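You operate a simulated robot arm through the tools that you are given. There is no shell and no other tool. Be economical: measure what you need, move in short steps, check, and stop when the job is done.

Carry out the task below with a simulated two-armed robot. There is one attempt and no reset: what you move stays moved.

## Task
Take the brass nut and leave it on the top of the service cart. Then put the grey short pipe on the side bench before the controller. Then lift the meter lid open. The order counts.

Only the result counts: the job must be done as asked and must still hold three seconds after the hand-in. Knocking over, shifting, dropping, spilling or breaking anything else fails it. Lids that push on must go on centred and level and be pressed home; caps that screw on are set level and turned clockwise until they are tight.

## Robot
Two 7-joint arms with fingered hands on one trunk, on a base that drives. Base frame: it is fixed to the floor where the robot stands at the start and does not move with it; the origin is under the middle of the robot, x ahead of it, y to its left, z up; the surface under the hand at the start is at about z = 860. Readings come in mm, rad, newtons and seconds.
The left shoulder is at the start at [30, 119, 1119], the right one opposite. With the tool pointing down near the work surface each hand reaches from about 340 to 760 mm from the robot's upright axis, wherever it stands, measured 20 degrees to its own side. Places, roughly: brass nut (4x5x2 cm) [500, -200, 900]; meter lid [2400, -6100, 1100]; side bench before the controller (34x20 cm) [-3200, -1660, 800]; top of the service cart [-100, -4800, 800]. Payload 3.8 kg a hand.
The TCP of each hand is the grasp point between the finger pads, 25 mm short of the fingertips. In the tool frame z runs along the fingers and y along their closing line. The gripper opens to 88 mm. The gripper's body begins 29 mm behind the TCP. The gripper is a hand of 4 fingers: y runs from the thumb to the fingers, the wrist lies at [-13, -106, -174] in the tool frame, and closing takes about 1.5 s.
Orientation is that of the tool frame in the base frame, as a unit quaternion [w, x, y, z]. With the fingers straight down and the wrist toward the robot, the tool's x, y and z point along [0, 1, 0], [1, 0, 0] and [0, 0, -1] of the base frame.

## Interface
- The arms move only by the tool play_rows. It takes "left_plan", "right_plan" or both (then of equal length, played together; a hand with none holds still); each is a list of rows, each a list of 7 numbers: the shift along the tool's x, y, z in units of 40 mm (1.0 is 40 mm), then the turn, a rotation vector about the tool's x, y, z in units of 6 degrees (1.0 is 6 degrees), then the finger opening in mm, from 0 to 88. In form: [[tx, ty, tz, wx, wy, wz, grip], ...]. A call has 1 to 12 rows; each row shifts and turns the commanded pose from where the row before left it, along the tool's axes as they then stand. A call with a number of a shift or a turn outside -1 to 1 is refused whole. Rows are played at 5 a second. More than 50 mm and 0.15 rad between two rows, or a gripper value outside its range, and nothing of the call is played. Where a pose cannot be reached the arm comes as near as it can. A force on the tool above 40 N (or 10 N above the force at the start of the call, whichever is more), or a blocked arm, ends the call early, and 0.2 s more pass. Each finger travels about 153 mm/s and halts on what it meets, pressing with about 32 N; the grip force reading is that of the motor and also rises with nothing between the fingers. The clock runs only during rows and for 0.2 s after the last one: add rows that do not move to give the fingers time. It gives the time, the measured TCP pose, the force on the tool (base axes), the opening and the grip force at its end, in the units of the frame above (readings bear some noise), with the torque about the TCP (base axes, N m) and any sound that the robot's microphone picked up, and new pictures: "show" is both (left out), scene, wrist or none (wrist: the cameras of the hands that moved).
- Cameras (640 x 400 px; columns grow to the right, rows downward): "scene" is now at [59.1, 10.5, 1668.7]; the picture's right is [0.14, -0.99, 0.00], its down [-0.73, -0.11, -0.67] and it looks along [0.66, 0.10, -0.74] (base axes); focal length 283 px, centre (320, 200). "left" rides on the left gripper at [-64, -83, -98] in its tool frame; the picture's right is [-0.62, -0.37, 0.69], its down [0.71, -0.63, 0.30] and it looks along [0.32, 0.68, 0.65] (tool axes); focal length 265 px, centre (320, 200). "right" rides on the right gripper at [64, -83, -98] in its tool frame; the picture's right is [-0.62, 0.37, -0.69], its down [-0.71, -0.63, 0.30] and it looks along [-0.32, 0.68, 0.65] (tool axes); focal length 265 px, centre (320, 200). There is no depth. A picture from a camera that has moved, and an enlarged one, comes with that camera's place and axes in the base frame and with its lens.
- raise_lower(by): slides the trunk up (or, below 0, down) by that many mm; the arms and the scene camera ride with it, the base frame stays. It gives what a move gives, with no picture.
- drive_base(legs): drives the robot by 1 to 6 legs, each [ahead, left, turn to the left] in mm, mm and rad, along the robot's own axes; the way and the turn of a leg run together, so that a leg with both is an arc; at most 1500 mm and 3.142 rad a leg. The arms and the cameras ride along, it lands a little off, and it stops where it bumps. It gives what a move gives, and a new picture of the scene camera.
- hand_shape(shape, hand): the hand has 4 fingers and takes this shape, open, in about a second: jaw (thumb against the fingers, like two jaws); tri (thumb and two fingers); tip (a fingertip pinch); poke (one finger out to press); point (the index stretched); flat (the hand flat); cup (the hand cupped); fist (a fist). The gripper value then closes the fingers along that shape, each until it touches; the sizes above hold for jaw. It gives what a move gives, with no picture.
- pan_tilt(pan, tilt): turns the head with the scene camera to pan (to the left, within 2.094 rad either way) and tilt (down, from -0.506 to 1.204), counted from straight ahead of the robot. It gives what a move gives, and a new picture of the scene camera.
- zoom(camera, box): a new picture of the part [left, top, right, bottom] of that camera's present view, enlarged. No time passes.
- finish_job(): hands the job in; it is judged then, once.

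Work in short steps. Places have to be worked out from the pictures, the camera data and where the tool is seen: move nearer, look again, correct. Check each grasp and each placing, and mend what went wrong. You have 165 turns and 260 pictures in all, those below and enlarged ones among them. Open the grippers and draw the arms clear of the work before you hand the job in, unless the task says otherwise; then end with one line.

The tools are called after ">>>" as name(argument=value, ...) on one line, values as JSON. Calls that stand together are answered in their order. play_rows: Moves the arms, as the interface text tells. Its arguments: {"type":"object","properties":{"left_plan":{"type":"array"},"right_plan":{"type":"array"},"show":{"type":"string","enum":["both","scene","wrist","none"]}},"required":[]} The other tools are called the same way: raise_lower (by) slides the trunk up or down; hand_shape (shape, hand) gives the hand a shape; drive_base (legs) drives the base; pan_tilt (pan, tilt) turns the head that bears the scene camera; zoom (camera, box) takes an enlarged picture of a part of a camera's view; finish_job () hands the job in.

At the start:

```text
t: 0.0
left_ee_pos: [516.9, 236.2, 1179.0]
left_tcp_rot: [0.0, 0.707, 0.707, 0.0]
left_force: [0.2, -1.2, 0.3]
left_moment: [0.01, 0.0, -0.02]
left_finger_gap: 87.6
left_grasp_force: 0.1
left_shape: jaw
right_ee_pos: [497.7, -136.5, 1160.8]
right_tcp_rot: [0.0, 0.708, 0.707, 0.0]
right_force: [0.4, 0.1, 0.4]
right_moment: [-0.02, 0.01, 0.05]
right_finger_gap: 87.5
right_grasp_force: 0.0
right_shape: jaw
trunk travel left (down, up): [-275.0, 315.0]
robot x, y, heading: [1.8, -0.2, 0.001]
head pan, tilt: [0.143, 0.834]
```

scene: 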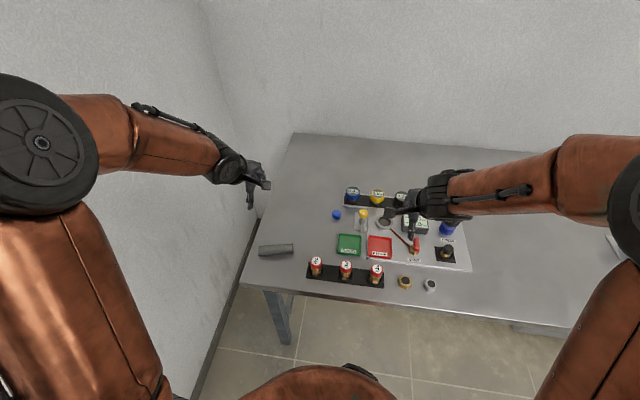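
right: 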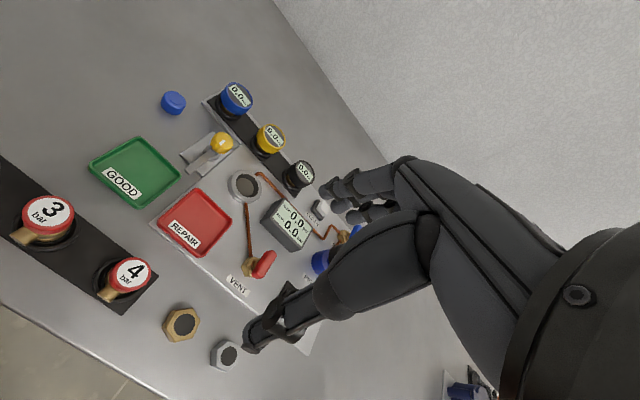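
left: 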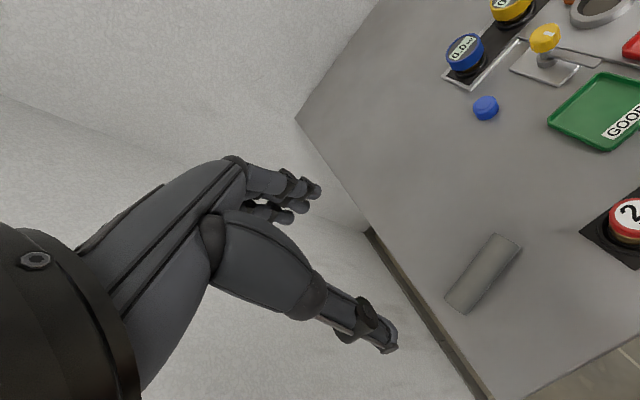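

I put the brass nut near [478, -181] and the pipe near [530, 227]. I'll enlarge both to get their orientation.

>>> zoom(camera="right", box=[120, 270, 280, 390])

>>> zoom(camera="left", box=[400, 200, 560, 340])

```text
3.33 times, centred on (200, 330) of right
camera zoom: at [414.0, -71.9, 1258.8], right [0.37, -0.62, 0.69], down [-0.63, -0.71, -0.3], along [0.68, -0.32, -0.65], focal length 885 px, centre (720, -233)
```

zoom: 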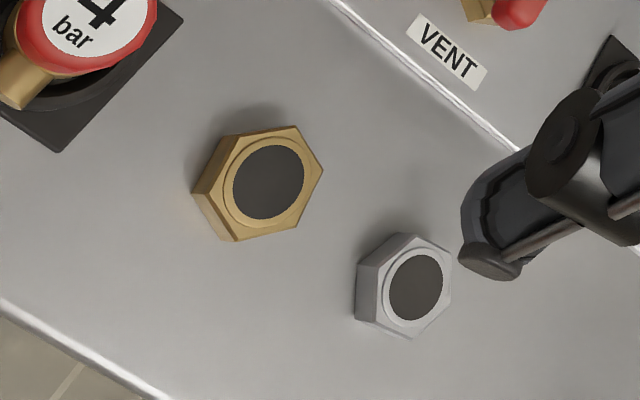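

```text
2.86 times, centred on (480, 270) of left
camera zoom: at [434.4, 171.7, 1278.2], right [-0.37, -0.62, -0.69], down [-0.63, 0.71, -0.3], along [0.68, 0.32, -0.65], focal length 758 px, centre (-137, 0)
```

zoom: 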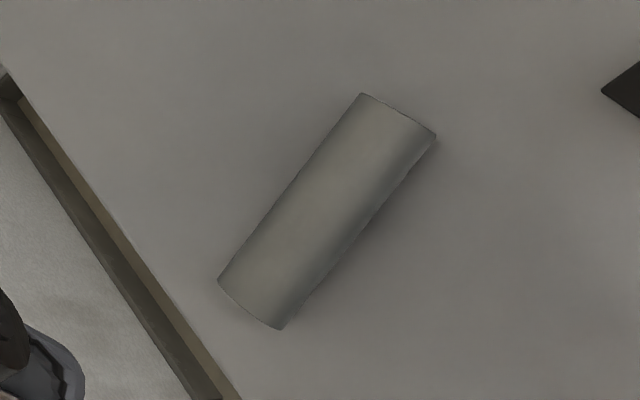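

Nut centre is about [476, -182], with a flat normal at -17°. The pipe middle is about [531, 221], with its normal at +13°. I'll move both hands above them and turn them to match.

>>> play_rows(right_plan=[[-0.28, -0.14, 1, 0, 0, 0, 75], [-0.28, -0.14, 1, 0, 0, 0, 75], [-0.28, -0.14, 1, 0, 0, 0, 75], [-0.28, -0.14, 1, 0, 0, 0, 75], [0, 0, 0, 0, 0, 0.95, 75], [0, 0, 0, 0, 0, 0.95, 75], [0, 0, 0, 0, 0, 0.95, 75], [0, 0, 0, 0, 0, 0, 75]], left_plan=[[-0.09, 0.09, 1, 0, 0, 0, 80], [-0.09, 0.09, 1, 0, 0, 0, 80], [-0.09, 0.09, 1, 0, 0, 0, 80], [-0.09, 0.09, 1, 0, 0, 0, 80], [0, 0, 0, 0, 0, -0.73, 80], [0, 0, 0, 0, 0, -0.73, 80], [0, 0, 0, 0, 0, -0.73, 80], [0, 0, 0, 0, 0, 0, 80]])

```text
t: 1.8
left_ee_pos: [530.3, 221.5, 1019.9]
left_tcp_rot: [0.0, 0.622, 0.783, 0.0]
left_force: [-1.0, -0.5, -0.2]
left_moment: [0.02, 0.02, 0.01]
left_finger_gap: 80.7
left_grasp_force: 0.0
left_shape: jaw
right_ee_pos: [473.9, -182.3, 1000.9]
right_tcp_rot: [0.0, 0.805, 0.594, 0.001]
right_force: [0.1, -0.8, 0.2]
right_moment: [-0.03, 0.03, 0.03]
right_finger_gap: 75.2
right_grasp_force: 0.0
right_shape: jaw
trunk travel left (down, up): [-275.0, 315.0]
robot x, y, heading: [3.9, -2.2, 0.0]
head pan, tilt: [0.143, 0.834]
camera scene: at [59.0, 10.6, 1668.8], right [0.14, -0.99, 0.0], down [-0.73, -0.11, -0.67], along [0.66, 0.1, -0.74], focal length 283 px, centre (320, 200)
camera right: at [414.4, -95.4, 1099.3], right [0.17, -0.7, 0.69], down [-0.81, -0.5, -0.3], along [0.56, -0.51, -0.65], focal length 265 px, centre (320, 200)
camera left: at [464.7, 140.0, 1118.8], right [-0.22, -0.69, -0.69], down [-0.78, 0.55, -0.3], along [0.59, 0.47, -0.65], focal length 265 px, centre (320, 200)
```

scene: 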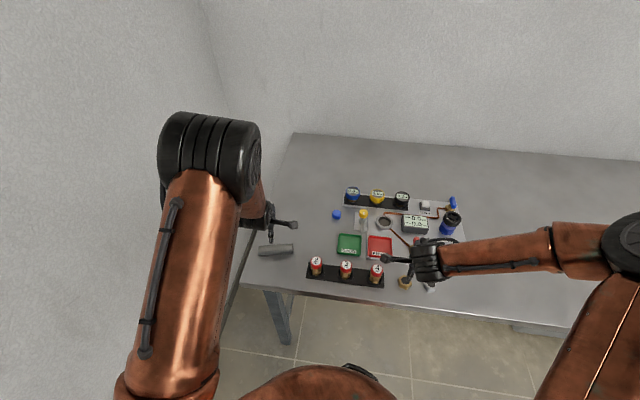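
right: 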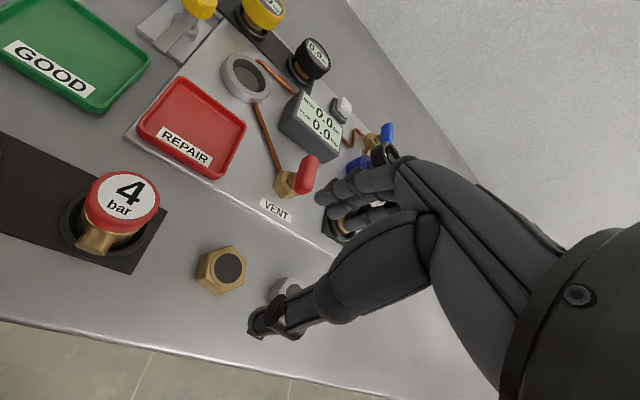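
left: 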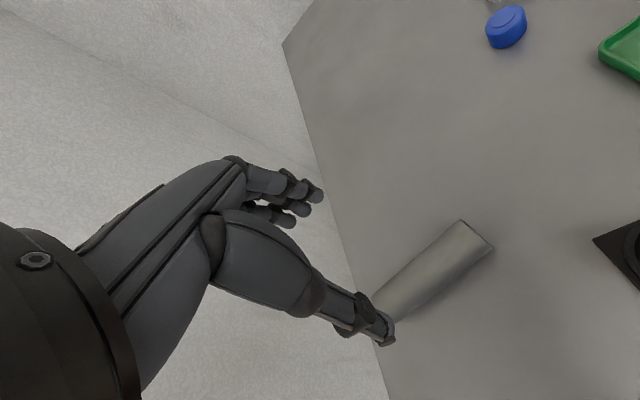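

Both estimates hold up from the closer view, so I'm descending with both hands to a TCP height of about 890.

>>> play_rows(right_plan=[[0, 0.07, 0.7, 0, 0, 0, 75], [0, 0, 0.7, 0, 0, 0, 75], [0, 0, 0.6, 0, 0, 0, 75], [0, 0, 0.5, 0, 0, 0, 75], [0, 0, 0.28, 0, 0, 0, 75], [0, 0, 0, 0, 0, 0, 75]], left_plan=[[0, 0, 0.8, 0, 0, 0, 80], [0, 0, 0.8, 0, 0, 0, 80], [0, 0, 0.7, 0, 0, 0, 80], [0, 0, 0.6, 0, 0, 0, 80], [0, 0, 0.3, 0, 0, 0, 80], [0, 0, 0, 0, 0, 0, 80]], show="wrist")

```text
t: 3.2
left_ee_pos: [530.7, 221.2, 890.4]
left_tcp_rot: [0.0, 0.622, 0.783, 0.0]
left_force: [-0.2, -0.1, -0.7]
left_moment: [-0.02, -0.01, -0.02]
left_finger_gap: 80.3
left_grasp_force: 0.0
left_shape: jaw
right_ee_pos: [478.3, -181.2, 887.6]
right_tcp_rot: [-0.001, 0.804, 0.594, 0.0]
right_force: [0.5, 0.0, 0.5]
right_moment: [0.02, 0.01, 0.0]
right_finger_gap: 75.1
right_grasp_force: 0.1
right_shape: jaw
trunk travel left (down, up): [-275.0, 315.0]
robot x, y, heading: [-3.9, -2.0, 0.002]
head pan, tilt: [0.143, 0.834]
camera right: at [417.2, -94.4, 986.0], right [0.17, -0.7, 0.69], down [-0.81, -0.5, -0.3], along [0.56, -0.51, -0.65], focal length 265 px, centre (320, 200)
camera left: at [465.0, 139.7, 990.6], right [-0.22, -0.69, -0.69], down [-0.78, 0.55, -0.3], along [0.59, 0.47, -0.65], focal length 265 px, centre (320, 200)
```

right: 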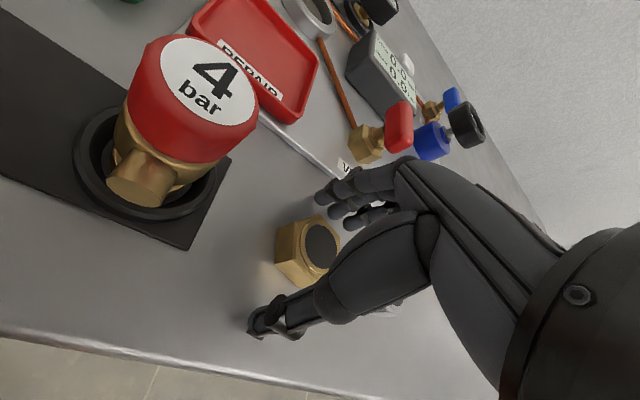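
left: 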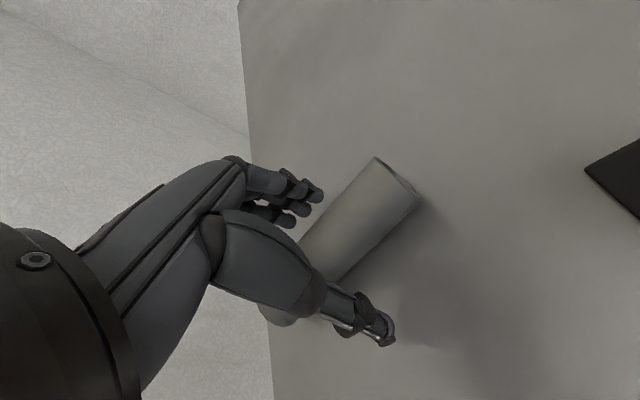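

The nut and the pipe both sit between the fingers. I'm closing both hands.

>>> play_rows(right_plan=[[0, 0, 0, 0, 0, 0, 55], [0, 0, 0, 0, 0, 0, 45], [0, 0, 0, 0, 0, 0, 30], [0, 0, 0, 0, 0, 0, 10], [0, 0, 0, 0, 0, 0, 10], [0, 0, 0, 0, 0, 0, 10], [0, 0, 0, 0, 0, 0, 10], [0, 0, 0, 0, 0, 0, 10]], left_plan=[[0, 0, 0, 0, 0, 0, 60], [0, 0, 0, 0, 0, 0, 45], [0, 0, 0, 0, 0, 0, 30], [0, 0, 0, 0, 0, 0, 10], [0, 0, 0, 0, 0, 0, 10], [0, 0, 0, 0, 0, 0, 10], [0, 0, 0, 0, 0, 0, 10], [0, 0, 0, 0, 0, 0, 10]], show="wrist")

```text
t: 5.0
left_ee_pos: [530.8, 221.9, 891.1]
left_tcp_rot: [-0.001, 0.622, 0.783, 0.001]
left_force: [0.0, 0.2, 0.1]
left_moment: [-0.02, 0.01, 0.01]
left_finger_gap: 27.5
left_grasp_force: 32.2
left_shape: jaw
right_ee_pos: [477.6, -180.6, 888.1]
right_tcp_rot: [0.0, 0.805, 0.593, 0.0]
right_force: [0.2, 0.1, -0.2]
right_moment: [0.04, 0.02, 0.0]
right_finger_gap: 30.8
right_grasp_force: 31.7
right_shape: jaw
trunk travel left (down, up): [-275.0, 315.0]
robot x, y, heading: [3.5, -2.0, 0.0]
head pan, tilt: [0.143, 0.834]
camera right: at [417.4, -94.3, 986.2], right [0.17, -0.7, 0.69], down [-0.81, -0.5, -0.3], along [0.56, -0.51, -0.65], focal length 265 px, centre (320, 200)
camera left: at [465.2, 139.7, 990.6], right [-0.22, -0.69, -0.69], down [-0.78, 0.55, -0.3], along [0.59, 0.47, -0.65], focal length 265 px, centre (320, 200)
```

right: 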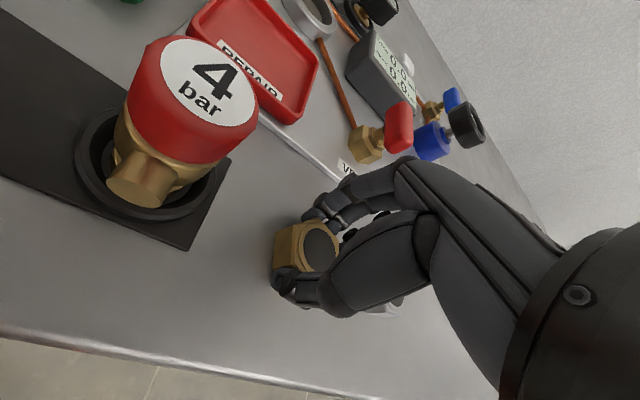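
left: 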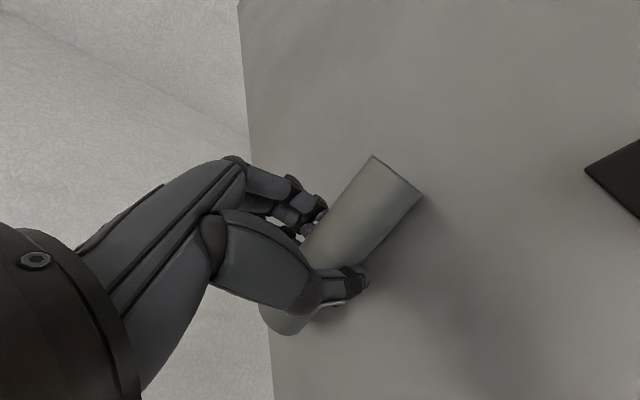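

Both are gripped, so I'll lift straight up and check that they hold.

>>> play_rows(right_plan=[[0, 0, -0.4, 0, 0, 0, 10], [0, 0, -0.8, 0, 0, 0, 10], [0, 0, -1, 0, 0, 0, 10], [0, 0, -1, 0, 0, 0, 10], [0, 0, -1, 0, 0, 0, 10], [0, 0, -1, 0, 0, 0, 10]], left_plan=[[0, 0, -0.4, 0, 0, 0, 10], [0, 0, -0.8, 0, 0, 0, 10], [0, 0, -1, 0, 0, 0, 10], [0, 0, -1, 0, 0, 0, 10], [0, 0, -1, 0, 0, 0, 10], [0, 0, -1, 0, 0, 0, 10]])

```text
t: 6.4
left_ee_pos: [529.0, 223.9, 1099.1]
left_tcp_rot: [-0.001, 0.622, 0.783, 0.0]
left_force: [-0.8, 0.2, -2.2]
left_moment: [0.01, -0.01, -0.02]
left_finger_gap: 27.3
left_grasp_force: 31.6
left_shape: jaw
right_ee_pos: [477.1, -183.6, 1101.0]
right_tcp_rot: [0.001, 0.804, 0.595, 0.0]
right_force: [0.4, -0.3, -0.2]
right_moment: [0.02, -0.01, 0.02]
right_finger_gap: 30.9
right_grasp_force: 31.5
right_shape: jaw
trunk travel left (down, up): [-275.0, 315.0]
robot x, y, heading: [0.7, -1.4, 0.005]
head pan, tilt: [0.143, 0.834]
camera scene: at [57.4, 11.3, 1668.8], right [0.14, -0.99, 0.0], down [-0.73, -0.11, -0.67], along [0.67, 0.1, -0.74], focal length 283 px, centre (320, 200)
camera right: at [415.6, -96.1, 1198.9], right [0.17, -0.7, 0.69], down [-0.81, -0.5, -0.3], along [0.56, -0.51, -0.65], focal length 265 px, centre (320, 200)
camera left: at [465.2, 141.5, 1198.3], right [-0.22, -0.69, -0.69], down [-0.78, 0.55, -0.3], along [0.59, 0.47, -0.65], focal length 265 px, centre (320, 200)
```

scene: 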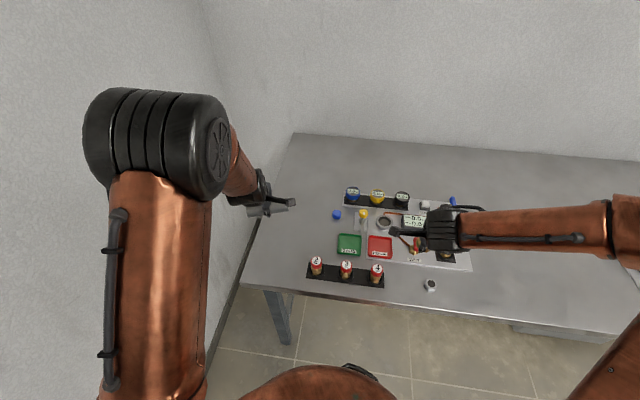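
right: 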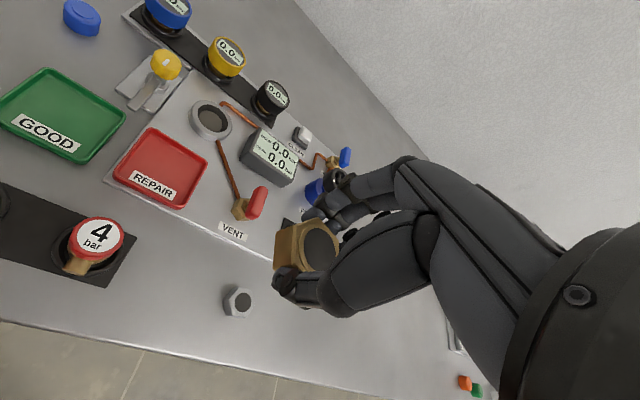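
left: 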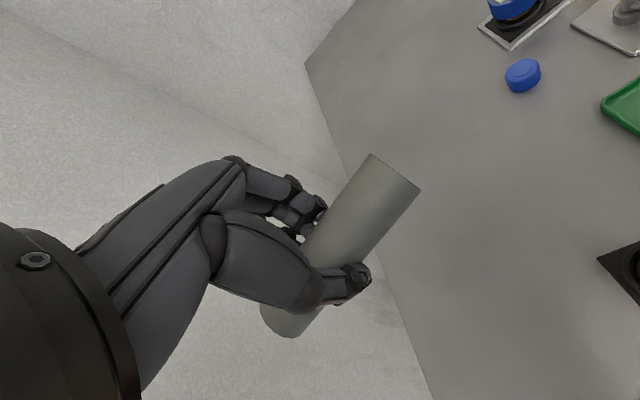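

Both held. I'll back away from the table, then look around.

>>> drive_base(legs=[[-600, 0, 0]])

>>> pan_tilt(pan=-1.4, tilt=0.2)

>>> pan_tilt(pan=-2.09, tilt=0.3)

```text
t: 9.8
left_ee_pos: [9.2, 124.6, 1098.0]
left_tcp_rot: [0.0, 0.669, 0.744, 0.0]
left_force: [-0.7, 0.2, -1.9]
left_moment: [0.01, 0.02, 0.03]
left_finger_gap: 27.3
left_grasp_force: 31.8
left_shape: jaw
right_ee_pos: [-94.0, -271.7, 1100.1]
right_tcp_rot: [0.0, 0.84, 0.543, 0.001]
right_force: [-0.2, 0.2, -1.9]
right_moment: [-0.01, -0.01, 0.01]
right_finger_gap: 30.8
right_grasp_force: 31.7
right_shape: jaw
trunk travel left (down, up): [-275.0, 315.0]
robot x, y, heading: [-544.1, -27.3, -0.126]
head pan, tilt: [0.143, 0.834]
stopped in leg 1: the robot was blocked; the commanded pose is now the measured one
camera scene: at [-486.7, -28.3, 1668.8], right [0.02, -1.0, 0.0], down [-0.74, -0.01, -0.67], along [0.67, 0.01, -0.74], focal length 283 px, centre (320, 200)
```

scene: 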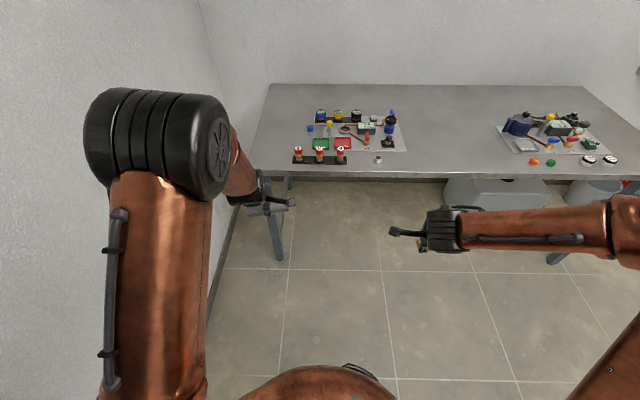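

```text
t: 11.4
left_ee_pos: [10.4, 125.4, 1096.9]
left_tcp_rot: [0.0, 0.669, 0.743, -0.001]
left_force: [0.6, 0.7, -2.2]
left_moment: [0.02, -0.01, 0.0]
left_finger_gap: 27.3
left_grasp_force: 32.1
left_shape: jaw
right_ee_pos: [-94.5, -270.9, 1098.6]
right_tcp_rot: [0.0, 0.84, 0.543, 0.0]
right_force: [-0.2, -1.0, -0.8]
right_moment: [0.0, 0.01, -0.02]
right_finger_gap: 30.7
right_grasp_force: 32.1
right_shape: jaw
trunk travel left (down, up): [-275.0, 315.0]
robot x, y, heading: [-547.3, -27.4, -0.123]
head pan, tilt: [-1.4, 0.201]
camera scene: at [-559.7, -121.1, 1725.2], right [-1.0, -0.05, 0.0], down [-0.01, 0.2, -0.98], along [0.05, -0.98, -0.2], focal length 283 px, centre (320, 200)
```

scene: 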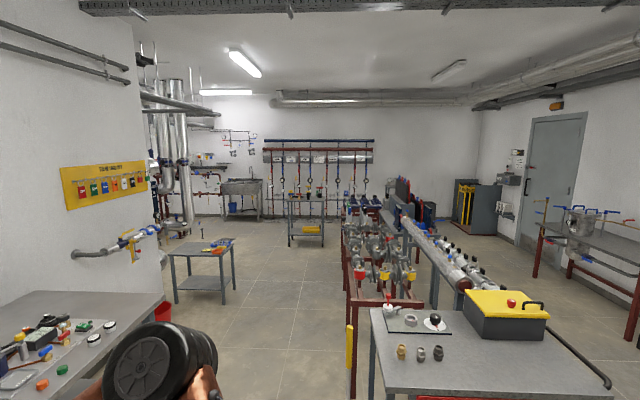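

```text
t: 12.5
left_ee_pos: [10.0, 126.4, 1097.5]
left_tcp_rot: [0.0, 0.669, 0.744, 0.0]
left_force: [-0.8, -0.4, -1.9]
left_moment: [0.01, 0.01, -0.01]
left_finger_gap: 27.1
left_grasp_force: 32.3
left_shape: jaw
right_ee_pos: [-95.1, -269.9, 1099.0]
right_tcp_rot: [0.001, 0.839, 0.544, 0.0]
right_force: [-0.2, -0.1, -0.6]
right_moment: [0.02, -0.02, -0.01]
right_finger_gap: 30.9
right_grasp_force: 31.6
right_shape: jaw
trunk travel left (down, up): [-275.0, 315.0]
robot x, y, heading: [-545.7, -30.0, -0.124]
head pan, tilt: [-2.089, 0.3]
camera scene: at [-620.0, -102.9, 1716.0], right [-0.8, 0.6, 0.0], down [0.18, 0.24, -0.96], along [-0.57, -0.77, -0.3], focal length 283 px, centre (320, 200)
```

scene: 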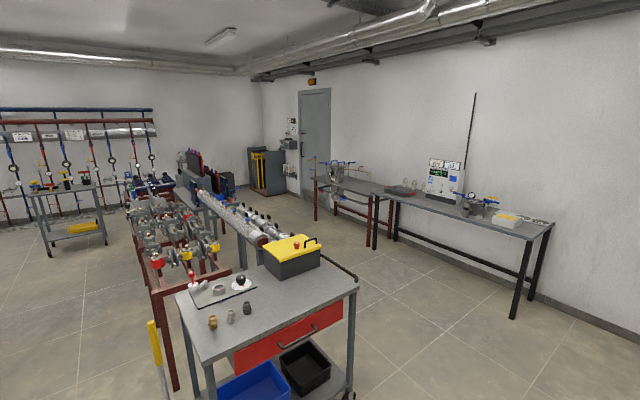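

Something blocked the base at the left rear, so I'll look that way and nearby down before moving.

>>> pan_tilt(pan=2.09, tilt=0.7)

>>> pan_tilt(pan=-2.09, tilt=0.9)

```text
t: 15.9
left_ee_pos: [10.5, 126.7, 1097.6]
left_tcp_rot: [-0.001, 0.668, 0.744, 0.0]
left_force: [0.2, -1.4, -2.2]
left_moment: [0.0, 0.01, -0.03]
left_finger_gap: 27.4
left_grasp_force: 31.4
left_shape: jaw
right_ee_pos: [-94.3, -271.0, 1098.9]
right_tcp_rot: [0.0, 0.84, 0.543, 0.0]
right_force: [0.1, 0.5, -0.8]
right_moment: [-0.01, 0.02, -0.01]
right_finger_gap: 30.8
right_grasp_force: 32.7
right_shape: jaw
trunk travel left (down, up): [-275.0, 315.0]
robot x, y, heading: [-548.0, -31.4, -0.124]
head pan, tilt: [2.089, 0.7]
camera scene: at [-596.8, 50.4, 1679.8], right [0.92, 0.38, 0.0], down [0.25, -0.59, -0.77], along [-0.29, 0.71, -0.64], focal length 283 px, centre (320, 200)
```

scene: 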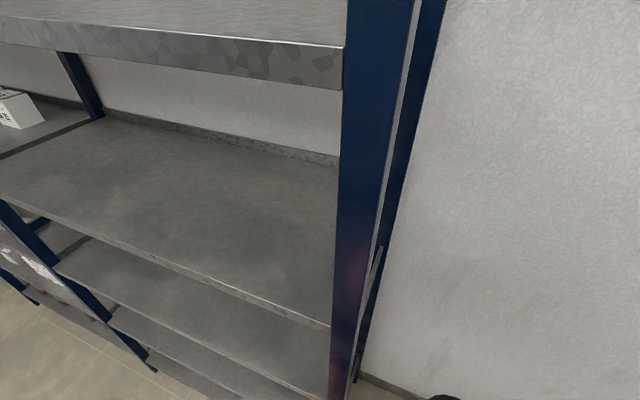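

```text
t: 19.3
left_ee_pos: [10.4, 125.9, 1097.5]
left_tcp_rot: [-0.001, 0.668, 0.744, 0.0]
left_force: [0.5, -0.2, -2.8]
left_moment: [0.0, 0.01, 0.01]
left_finger_gap: 27.3
left_grasp_force: 31.8
left_shape: jaw
right_ee_pos: [-94.7, -271.3, 1099.8]
right_tcp_rot: [0.0, 0.84, 0.543, 0.0]
right_force: [-0.5, -0.6, -0.9]
right_moment: [0.02, -0.01, -0.02]
right_finger_gap: 30.7
right_grasp_force: 31.6
right_shape: jaw
trunk travel left (down, up): [-275.0, 315.0]
robot x, y, heading: [-547.3, -27.1, -0.121]
head pan, tilt: [-2.089, 0.901]
camera scene: at [-609.4, -88.5, 1663.7], right [-0.8, 0.6, 0.0], down [0.47, 0.63, -0.62], along [-0.37, -0.5, -0.78], focal length 283 px, centre (320, 200)
```

scene: 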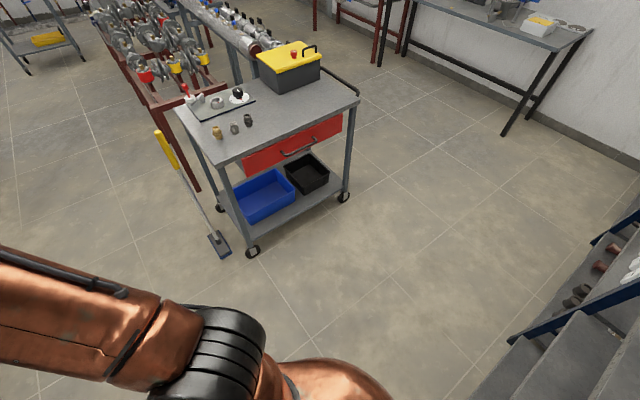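

The shelf rack at the left rear stopped the base. The near cart on the right rear is untouched. The service cart is the far grey one, so I'll move ahead and right, turn to face -y, and look down the aisle.

>>> pan_tilt(pan=0, tilt=0.5)

>>> drive_base(legs=[[377, -226, 0], [0, 0, -1.449]])

```text
t: 21.3
left_ee_pos: [10.0, 127.1, 1097.1]
left_tcp_rot: [-0.001, 0.668, 0.744, -0.001]
left_force: [0.5, -1.1, -2.8]
left_moment: [-0.02, 0.01, 0.0]
left_finger_gap: 27.1
left_grasp_force: 32.0
left_shape: jaw
right_ee_pos: [-94.1, -271.1, 1098.5]
right_tcp_rot: [0.0, 0.84, 0.543, 0.001]
right_force: [0.5, -0.5, -1.2]
right_moment: [0.02, 0.0, -0.05]
right_finger_gap: 31.1
right_grasp_force: 31.7
right_shape: jaw
trunk travel left (down, up): [-275.0, 315.0]
robot x, y, heading: [-542.9, -28.1, -0.118]
head pan, tilt: [0.0, 0.499]
camera scene: at [-473.9, -39.3, 1697.5], right [-0.12, -0.99, 0.0], down [-0.48, 0.06, -0.88], along [0.87, -0.11, -0.48], focal length 283 px, centre (320, 200)
```

scene: 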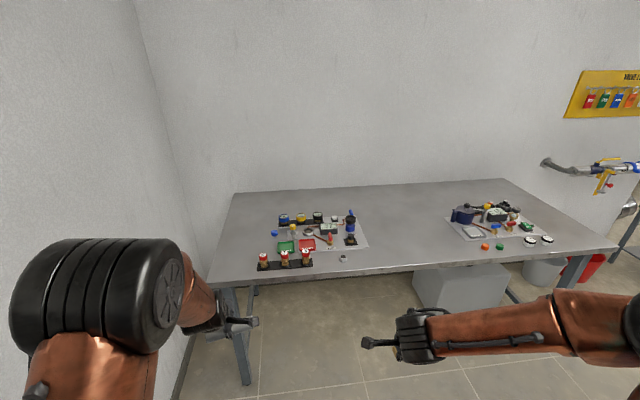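

```text
t: 27.5
left_ee_pos: [29.7, -833.9, 1098.1]
left_tcp_rot: [0.0, 0.994, 0.113, 0.001]
left_force: [-0.3, 0.2, -0.9]
left_moment: [0.0, -0.01, -0.01]
left_finger_gap: 26.8
left_grasp_force: 31.9
left_shape: jaw
right_ee_pos: [-377.0, -777.8, 1099.1]
right_tcp_rot: [0.0, 0.988, -0.152, 0.0]
right_force: [0.1, 0.3, -2.2]
right_moment: [0.0, -0.05, 0.04]
right_finger_gap: 30.6
right_grasp_force: 31.5
right_shape: jaw
trunk travel left (down, up): [-275.0, 315.0]
robot x, y, heading: [-187.5, -300.6, -1.576]
head pan, tilt: [0.0, 0.499]
camera scene: at [-190.6, -373.6, 1697.5], right [-1.0, 0.01, 0.0], down [0.0, 0.48, -0.88], along [-0.01, -0.88, -0.48], focal length 283 px, centre (320, 200)
```

scene: 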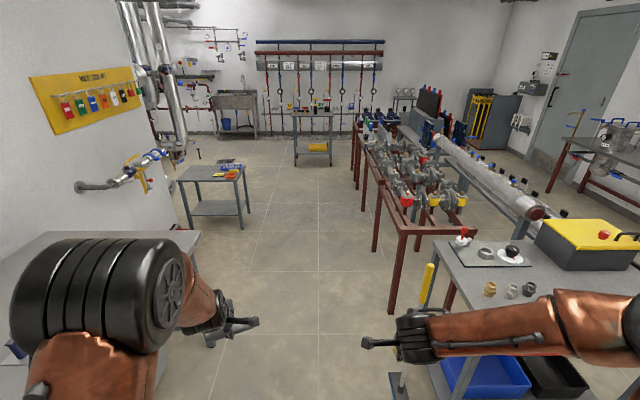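

The aisle is clear from about x = -650 to 410. I'll enlarge the service cart and then drive ahead.

>>> zoom(camera="scene", box=[250, 80, 380, 180])

>>> drive_base(legs=[[1500, 50, 0], [900, 0, 0]])

```text
4.00 times, centred on (315, 130) of scene
camera zoom: at [-190.6, -373.6, 1697.5], right [-1.0, 0.01, 0.0], down [0.0, 0.48, -0.88], along [-0.01, -0.88, -0.48], focal length 1132 px, centre (340, 480)
```

zoom: 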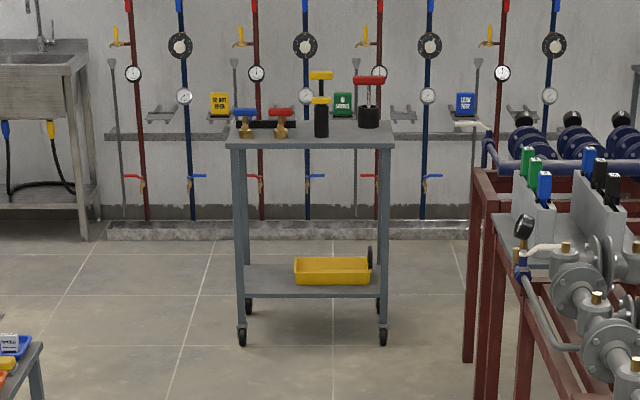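

```text
refused: leg 1 is longer than a leg can be; nothing moved
```

The cart's front edge is at about y = -4550, spanning x = -430 to 173, and the front of its top is clear. I'm driving closer.

>>> drive_base(legs=[[1450, 50, 0], [1450, 0, 0]])

```text
t: 41.6
left_ee_pos: [-2.9, -3747.8, 1098.1]
left_tcp_rot: [-0.002, 0.993, 0.114, 0.0]
left_force: [0.7, 0.3, -1.3]
left_moment: [0.0, -0.05, 0.0]
left_finger_gap: 27.1
left_grasp_force: 32.3
left_shape: jaw
right_ee_pos: [-411.0, -3693.0, 1099.9]
right_tcp_rot: [0.0, 0.989, -0.15, 0.0]
right_force: [0.0, -0.1, -1.1]
right_moment: [-0.03, 0.01, 0.02]
right_finger_gap: 30.6
right_grasp_force: 31.5
right_shape: jaw
trunk travel left (down, up): [-275.0, 315.0]
robot x, y, heading: [-224.6, -3215.6, -1.573]
head pan, tilt: [0.0, 0.499]
camera scene: at [-225.9, -3289.1, 1697.5], right [-1.0, 0.0, 0.0], down [0.0, 0.48, -0.88], along [0.0, -0.88, -0.48], focal length 283 px, centre (320, 200)
```

scene: 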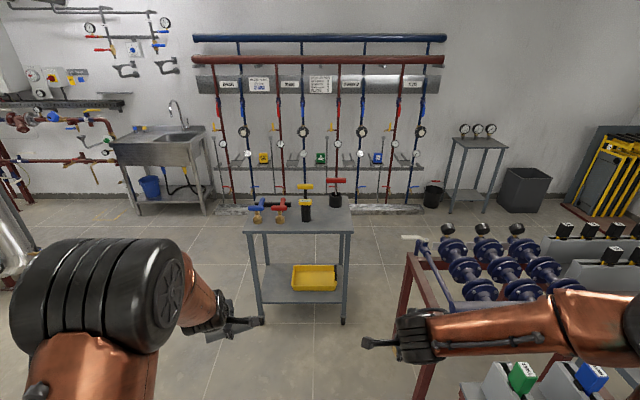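

The front right of the cart top, around [-310, -4660], is free. I'll raise the trunk to clear the skid fittings on the right, then shift left and drive up.

>>> raise_lower(by=120)

>>> drive_base(legs=[[0, 110, 0], [800, 0, 0]])

>>> pan_tilt(pan=-0.2, tilt=0.85)

```text
t: 43.1
left_ee_pos: [-3.6, -3748.8, 1217.3]
left_tcp_rot: [-0.001, 0.993, 0.114, 0.0]
left_force: [-0.5, -0.3, -2.5]
left_moment: [0.02, 0.02, 0.0]
left_finger_gap: 27.2
left_grasp_force: 31.8
left_shape: jaw
right_ee_pos: [-410.2, -3693.6, 1218.5]
right_tcp_rot: [-0.002, 0.989, -0.15, 0.0]
right_force: [0.3, -0.2, -1.0]
right_moment: [0.02, 0.0, -0.01]
right_finger_gap: 30.6
right_grasp_force: 32.3
right_shape: jaw
trunk travel left (down, up): [-395.0, 195.0]
robot x, y, heading: [-228.4, -3218.3, -1.57]
head pan, tilt: [0.0, 0.499]
```

```text
t: 48.2
left_ee_pos: [80.1, -4563.4, 1216.7]
left_tcp_rot: [-0.001, 0.995, 0.099, 0.0]
left_force: [1.3, 0.3, -2.7]
left_moment: [0.01, -0.01, 0.04]
left_finger_gap: 27.1
left_grasp_force: 31.8
left_shape: jaw
right_ee_pos: [-324.8, -4497.8, 1219.5]
right_tcp_rot: [0.0, 0.987, -0.163, 0.0]
right_force: [0.2, 0.7, -1.6]
right_moment: [0.0, 0.01, 0.02]
right_finger_gap: 30.7
right_grasp_force: 32.0
right_shape: jaw
trunk travel left (down, up): [-395.0, 195.0]
robot x, y, heading: [-128.4, -4026.2, -1.605]
head pan, tilt: [0.0, 0.499]
camera scene: at [-128.9, -4098.1, 1817.5], right [-1.0, 0.03, 0.0], down [0.01, 0.48, -0.88], along [-0.03, -0.88, -0.48], focal length 283 px, centre (320, 200)
```

scene: 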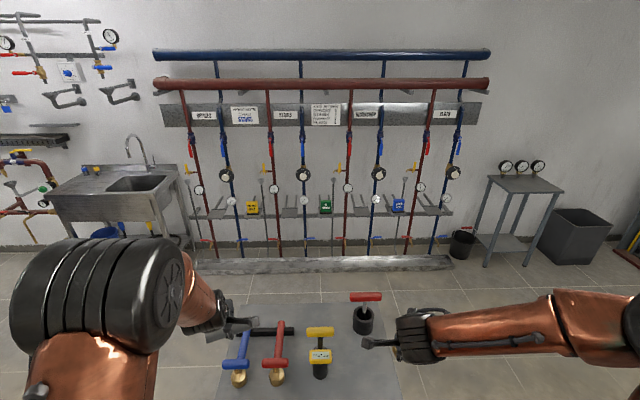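

```text
t: 49.0
left_ee_pos: [80.6, -4564.2, 1218.4]
left_tcp_rot: [-0.001, 0.995, 0.1, 0.0]
left_force: [-0.2, 0.2, -2.6]
left_moment: [-0.01, 0.01, 0.01]
left_finger_gap: 27.1
left_grasp_force: 32.0
left_shape: jaw
right_ee_pos: [-324.6, -4497.8, 1219.6]
right_tcp_rot: [0.0, 0.986, -0.164, -0.001]
right_force: [0.0, 0.6, -0.2]
right_moment: [-0.01, 0.03, -0.01]
right_finger_gap: 30.8
right_grasp_force: 32.0
right_shape: jaw
trunk travel left (down, up): [-395.0, 195.0]
robot x, y, heading: [-127.3, -4029.3, -1.595]
head pan, tilt: [-0.201, 0.85]
camera scene: at [-144.0, -4083.2, 1787.6], right [-0.97, 0.23, 0.0], down [0.17, 0.73, -0.66], along [-0.15, -0.64, -0.75], focal length 283 px, centre (320, 200)
```

scene: 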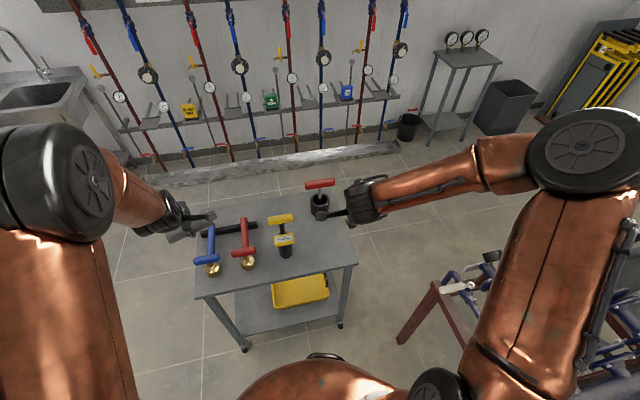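

The drop point [-310, -4660] is clear of the cylinders. I'll move the right hand over it and part way down.

>>> play_rows(right_plan=[[0.41, 0.93, 0, 0, 0, 0, 10], [0.41, 0.93, 0, 0, 0, 0, 10], [0.41, 0.93, 0, 0, 0, 0, 10], [0.41, 0.93, 0, 0, 0, 0, 10], [0, 0, 1, 0, 0, 0, 10], [0, 0, 1, 0, 0, 0, 10], [0, 0, 1, 0, 0, 0, 10], [0, 0, 1, 0, 0, 0, 10], [0, 0, 1, 0, 0, 0, 10], [0, 0, 1, 0, 0, 0, 10], [0, 0, 1, 0, 0, 0, 10], [0, 0, 0, 0, 0, 0, 10]])

```text
t: 51.6
left_ee_pos: [79.9, -4563.6, 1217.7]
left_tcp_rot: [-0.001, 0.995, 0.099, 0.0]
left_force: [0.1, 1.0, -2.2]
left_moment: [0.01, 0.03, -0.01]
left_finger_gap: 27.0
left_grasp_force: 31.6
left_shape: jaw
right_ee_pos: [-309.6, -4660.6, 938.4]
right_tcp_rot: [0.0, 0.987, -0.163, 0.0]
right_force: [-0.6, -0.3, -1.3]
right_moment: [-0.02, 0.0, 0.0]
right_finger_gap: 30.7
right_grasp_force: 31.8
right_shape: jaw
trunk travel left (down, up): [-395.0, 195.0]
robot x, y, heading: [-125.9, -4026.1, -1.598]
head pan, tilt: [-0.201, 0.85]
camera scene: at [-143.9, -4083.0, 1787.6], right [-0.97, 0.23, 0.0], down [0.17, 0.73, -0.66], along [-0.15, -0.64, -0.75], focal length 283 px, centre (320, 200)
camera right: at [-222.5, -4600.5, 1037.1], right [-0.71, -0.15, 0.69], down [-0.47, 0.83, -0.3], along [-0.53, -0.54, -0.65], focal length 265 px, centre (320, 200)
```

scene: 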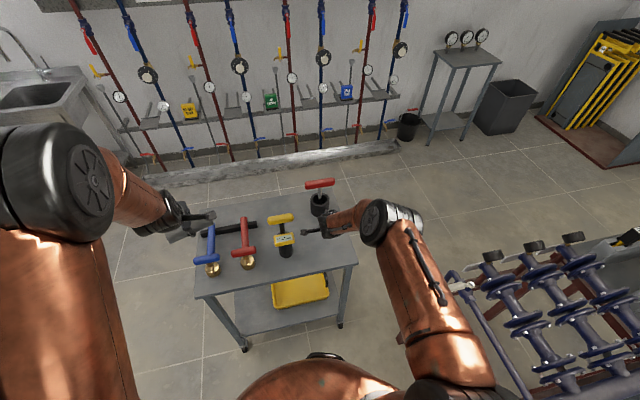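
right: 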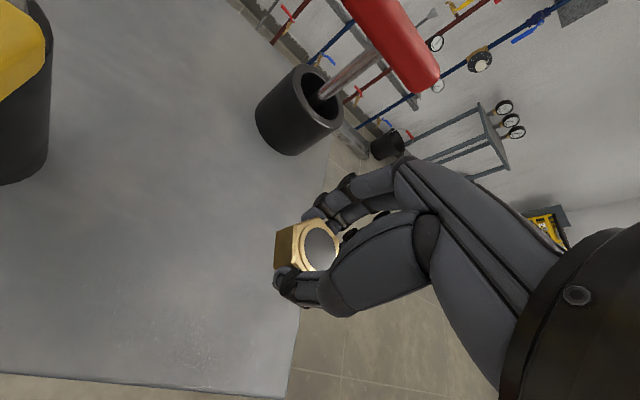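

Cart top comes out at about z = 800 from both cameras. I'll descend most of the way, then creep down.

>>> play_rows(right_plan=[[0, 0, 0.9, 0, 0, 0, 10], [0, 0, 0.9, 0, 0, 0, 10], [0, 0, 0.5, 0, 0, 0, 10], [0, 0, 0.15, 0, 0, 0, 10], [0, 0, 0.1, 0, 0, 0, 10], [0, 0, 0, 0, 0, 0, 10]], show="wrist")

```text
t: 53.0
left_ee_pos: [79.6, -4564.6, 1218.3]
left_tcp_rot: [-0.001, 0.995, 0.099, 0.0]
left_force: [0.4, 0.6, -2.4]
left_moment: [0.03, 0.05, 0.02]
left_finger_gap: 27.0
left_grasp_force: 31.9
left_shape: jaw
right_ee_pos: [-310.9, -4654.4, 840.1]
right_tcp_rot: [0.001, 0.987, -0.164, 0.0]
right_force: [0.1, 0.0, -1.2]
right_moment: [-0.02, 0.02, -0.02]
right_finger_gap: 30.7
right_grasp_force: 31.9
right_shape: jaw
right hand out of reach, approached as far as the arm can: row 4
trunk travel left (down, up): [-395.0, 195.0]
robot x, y, heading: [-126.4, -4021.3, -1.601]
head pan, tilt: [-0.201, 0.85]
camera right: at [-223.0, -4595.2, 938.2], right [-0.71, -0.15, 0.69], down [-0.47, 0.83, -0.3], along [-0.53, -0.54, -0.65], focal length 265 px, centre (320, 200)
```

right: 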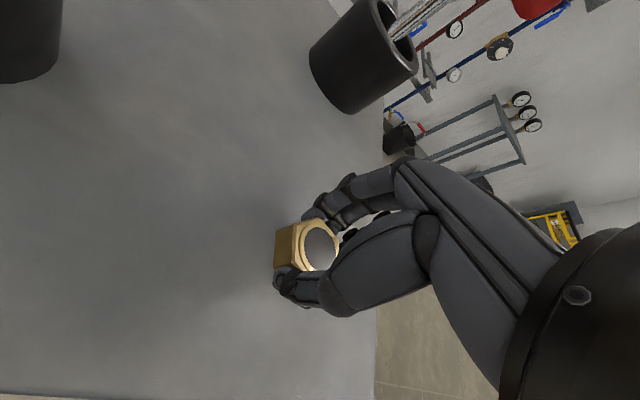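

The arm is at the edge of its reach at this trunk height. I'll use the trunk for the last stretch.

>>> raise_lower(by=-9)

>>> play_rows(right_plan=[[0, 0, 0, 0, 0, 0, 10]], show="wrist")

```text
t: 53.6
left_ee_pos: [79.5, -4565.1, 1209.0]
left_tcp_rot: [-0.001, 0.995, 0.099, 0.001]
left_force: [-0.8, 0.6, -2.4]
left_moment: [0.01, 0.01, 0.01]
left_finger_gap: 26.9
left_grasp_force: 31.7
left_shape: jaw
right_ee_pos: [-311.3, -4652.9, 831.8]
right_tcp_rot: [0.0, 0.987, -0.163, 0.0]
right_force: [-0.7, -0.1, -0.4]
right_moment: [0.0, 0.0, 0.01]
right_finger_gap: 30.3
right_grasp_force: 31.5
right_shape: jaw
trunk travel left (down, up): [-386.0, 204.0]
robot x, y, heading: [-124.0, -4025.9, -1.597]
head pan, tilt: [-0.201, 0.85]
```

```text
t: 54.0
left_ee_pos: [80.3, -4564.1, 1209.7]
left_tcp_rot: [0.0, 0.995, 0.099, 0.001]
left_force: [0.0, 0.0, -2.7]
left_moment: [-0.02, 0.0, -0.01]
left_finger_gap: 27.0
left_grasp_force: 31.4
left_shape: jaw
right_ee_pos: [-310.1, -4654.4, 830.9]
right_tcp_rot: [0.001, 0.987, -0.163, 0.0]
right_force: [-0.4, -0.9, -1.4]
right_moment: [0.0, -0.03, -0.02]
right_finger_gap: 30.7
right_grasp_force: 31.8
right_shape: jaw
trunk travel left (down, up): [-386.0, 204.0]
robot x, y, heading: [-125.8, -4023.5, -1.605]
head pan, tilt: [-0.201, 0.85]
camera right: at [-223.0, -4595.4, 929.2], right [-0.71, -0.15, 0.69], down [-0.47, 0.83, -0.3], along [-0.53, -0.54, -0.65], focal length 265 px, centre (320, 200)
```

right: 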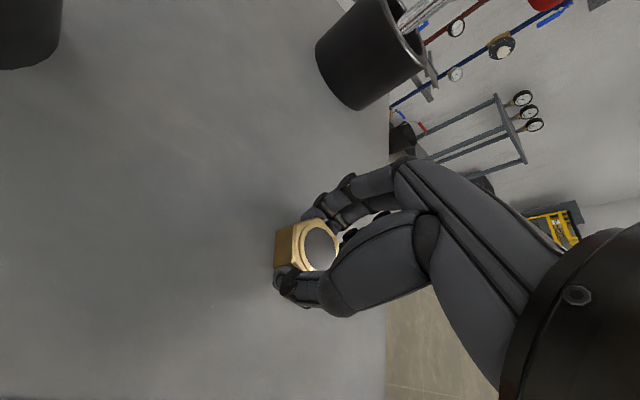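

There's no contact yet. I'll continue down in small trunk steps.

>>> raise_lower(by=-5)

>>> raise_lower(by=-4)

```text
t: 54.6
left_ee_pos: [80.7, -4563.9, 1203.4]
left_tcp_rot: [-0.002, 0.995, 0.099, 0.0]
left_force: [0.7, -0.4, -2.0]
left_moment: [0.01, 0.0, -0.03]
left_finger_gap: 27.1
left_grasp_force: 32.4
left_shape: jaw
right_ee_pos: [-311.3, -4655.1, 828.9]
right_tcp_rot: [0.001, 0.987, -0.163, -0.001]
right_force: [-0.1, 0.5, 6.4]
right_moment: [-0.09, 0.04, 0.01]
right_finger_gap: 30.7
right_grasp_force: 32.3
right_shape: jaw
trunk travel left (down, up): [-381.0, 209.0]
robot x, y, heading: [-125.0, -4028.7, -1.595]
head pan, tilt: [-0.201, 0.85]
```

```text
t: 55.1
left_ee_pos: [81.7, -4562.0, 1200.4]
left_tcp_rot: [-0.001, 0.995, 0.099, 0.0]
left_force: [0.3, -0.1, -3.8]
left_moment: [0.0, -0.04, -0.02]
left_finger_gap: 27.3
left_grasp_force: 31.6
left_shape: jaw
right_ee_pos: [-311.6, -4655.6, 824.2]
right_tcp_rot: [0.004, 0.987, -0.163, -0.001]
right_force: [-0.1, 0.2, 23.7]
right_moment: [-0.06, 0.02, 0.02]
right_finger_gap: 31.6
right_grasp_force: 31.7
right_shape: jaw
trunk travel left (down, up): [-377.0, 213.0]
robot x, y, heading: [-130.4, -4026.5, -1.6]
head pan, tilt: [-0.201, 0.85]
```

The nut is down, with 24 N on it. I'll ease off the pressure a little and release.

>>> raise_lower(by=3)

>>> play_rows(right_plan=[[0, 0, 0, 0, 0, 0, 30], [0, 0, 0, 0, 0, 0, 36], [0, 0, 0, 0, 0, 0, 42], [0, 0, 0, 0, 0, 0, 48], [0, 0, 0, 0, 0, 0, 55], [0, 0, 0, 0, 0, 0, 65], [0, 0, 0, 0, 0, 0, 75], [0, 0, 0, 0, 0, 0, 75]], show="wrist")

```text
t: 55.6
left_ee_pos: [80.2, -4561.7, 1204.4]
left_tcp_rot: [0.0, 0.995, 0.099, 0.0]
left_force: [0.8, 0.0, -2.9]
left_moment: [0.03, -0.02, 0.0]
left_finger_gap: 27.2
left_grasp_force: 32.0
left_shape: jaw
right_ee_pos: [-309.8, -4653.4, 825.5]
right_tcp_rot: [0.001, 0.987, -0.163, 0.0]
right_force: [-1.1, -3.1, 16.6]
right_moment: [-0.17, 0.08, 0.0]
right_finger_gap: 32.2
right_grasp_force: 32.3
right_shape: jaw
trunk travel left (down, up): [-380.0, 210.0]
robot x, y, heading: [-126.0, -4023.2, -1.604]
head pan, tilt: [-0.201, 0.85]
```

```text
t: 57.4
left_ee_pos: [80.8, -4562.7, 1203.0]
left_tcp_rot: [0.0, 0.995, 0.1, 0.0]
left_force: [-0.1, 0.2, -1.4]
left_moment: [0.02, 0.01, 0.02]
left_finger_gap: 27.1
left_grasp_force: 31.7
left_shape: jaw
right_ee_pos: [-310.4, -4652.8, 824.5]
right_tcp_rot: [0.0, 0.987, -0.163, 0.001]
right_force: [0.5, 2.0, 8.5]
right_moment: [-0.24, 0.13, 0.01]
right_finger_gap: 73.3
right_grasp_force: 0.0
right_shape: jaw
trunk travel left (down, up): [-380.0, 210.0]
robot x, y, heading: [-128.6, -4025.3, -1.602]
head pan, tilt: [-0.201, 0.85]
camera right: at [-222.6, -4594.2, 923.5], right [-0.71, -0.15, 0.69], down [-0.47, 0.83, -0.3], along [-0.53, -0.54, -0.65], focal length 265 px, centre (320, 200)
```

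right: 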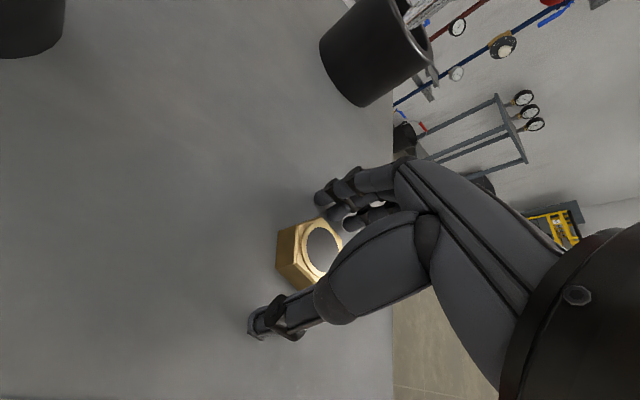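

The nut is released and sits flat. I'll lift the hand straight up by the trunk, then draw it back.

>>> raise_lower(by=120)

>>> play_rows(right_plan=[[0, 0, -1, 0, 0, 0, 75], [0, 0, -1, 0, 0, 0, 75], [0, 0, -1, 0, 0, 0, 75], [0, 0, -1, 0, 0, 0, 75], [-0.41, -0.93, -0.5, 0, 0, 0, 75], [-0.41, -0.93, -0.5, 0, 0, 0, 75], [-0.41, -0.93, -0.5, 0, 0, 0, 75], [-0.41, -0.93, -0.5, 0, 0, 0, 75], [0, 0, 0, 0, 0, 0, 75]])

```text
t: 58.9
left_ee_pos: [80.6, -4563.3, 1322.8]
left_tcp_rot: [-0.001, 0.995, 0.099, 0.0]
left_force: [0.5, 0.1, -2.6]
left_moment: [-0.01, 0.03, -0.03]
left_finger_gap: 27.3
left_grasp_force: 31.6
left_shape: jaw
right_ee_pos: [-310.9, -4654.1, 944.2]
right_tcp_rot: [0.001, 0.987, -0.163, 0.0]
right_force: [0.6, 0.8, -0.5]
right_moment: [0.01, -0.02, 0.01]
right_finger_gap: 74.9
right_grasp_force: 0.0
right_shape: jaw
trunk travel left (down, up): [-500.0, 90.0]
robot x, y, heading: [-128.1, -4024.0, -1.6]
head pan, tilt: [-0.201, 0.85]
```

```text
t: 60.9
left_ee_pos: [80.8, -4564.1, 1321.1]
left_tcp_rot: [-0.001, 0.995, 0.099, 0.0]
left_force: [0.7, -0.2, -1.7]
left_moment: [0.0, -0.03, 0.0]
left_finger_gap: 27.0
left_grasp_force: 32.2
left_shape: jaw
right_ee_pos: [-320.7, -4494.3, 1185.1]
right_tcp_rot: [0.0, 0.986, -0.164, -0.001]
right_force: [0.0, 0.4, 0.1]
right_moment: [0.0, 0.0, -0.01]
right_finger_gap: 75.0
right_grasp_force: 0.0
right_shape: jaw
trunk travel left (down, up): [-500.0, 90.0]
robot x, y, heading: [-129.8, -4024.7, -1.595]
head pan, tilt: [-0.201, 0.85]
camera scene: at [-143.8, -4084.2, 1892.5], right [-0.97, 0.23, 0.0], down [0.17, 0.73, -0.66], along [-0.15, -0.64, -0.75], focal length 283 px, centre (320, 200)
camera right: at [-232.8, -4435.6, 1283.5], right [-0.71, -0.15, 0.69], down [-0.47, 0.83, -0.3], along [-0.53, -0.54, -0.65], focal length 265 px, centre (320, 200)
```

scene: 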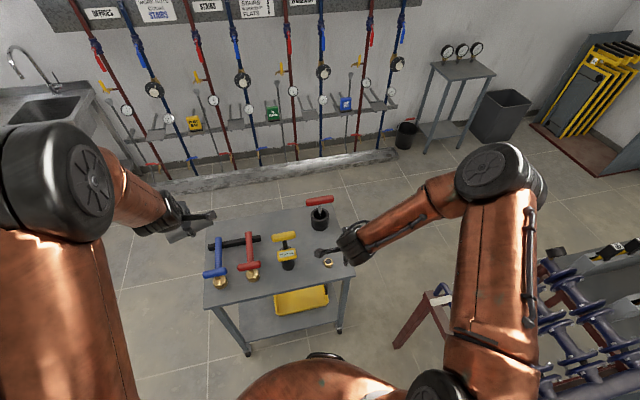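
right: 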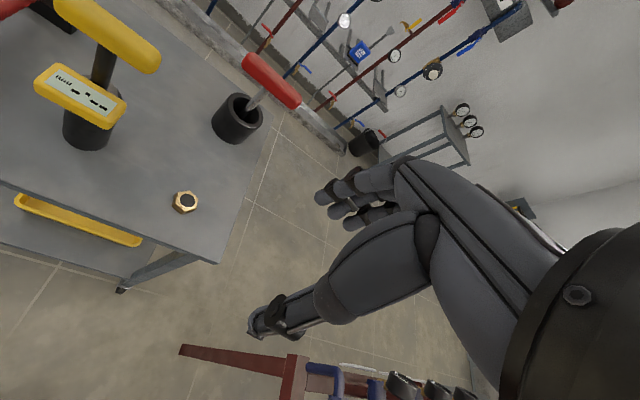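

The nut is on the cart. Next the pipe: I'll straighten up and back along the aisle the way I came.

>>> drive_base(legs=[[0, 0, 0.027], [-1450, 0, 0], [-1450, 0, 0]])

```text
t: 75.1
left_ee_pos: [78.4, -1690.0, 1322.4]
left_tcp_rot: [-0.001, 0.99, 0.139, 0.002]
left_force: [0.9, -0.4, -1.9]
left_moment: [0.0, 0.01, -0.03]
left_finger_gap: 27.0
left_grasp_force: 32.7
left_shape: jaw
right_ee_pos: [-327.1, -1653.3, 1184.9]
right_tcp_rot: [0.0, 0.992, -0.124, 0.0]
right_force: [-0.1, -0.2, -0.2]
right_moment: [-0.04, -0.03, 0.03]
right_finger_gap: 74.9
right_grasp_force: 0.0
right_shape: jaw
trunk travel left (down, up): [-500.0, 90.0]
robot x, y, heading: [-173.1, -1167.1, -1.518]
head pan, tilt: [-0.201, 0.85]
camera scene: at [-183.8, -1228.9, 1892.5], right [-0.99, 0.15, 0.0], down [0.11, 0.74, -0.66], along [-0.1, -0.65, -0.75], focal length 283 px, centre (320, 200)
```

scene: 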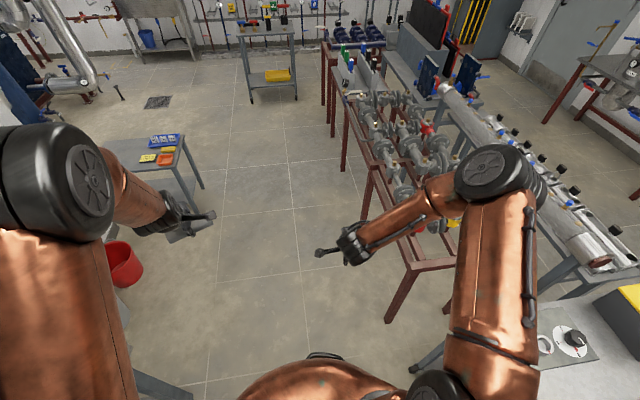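

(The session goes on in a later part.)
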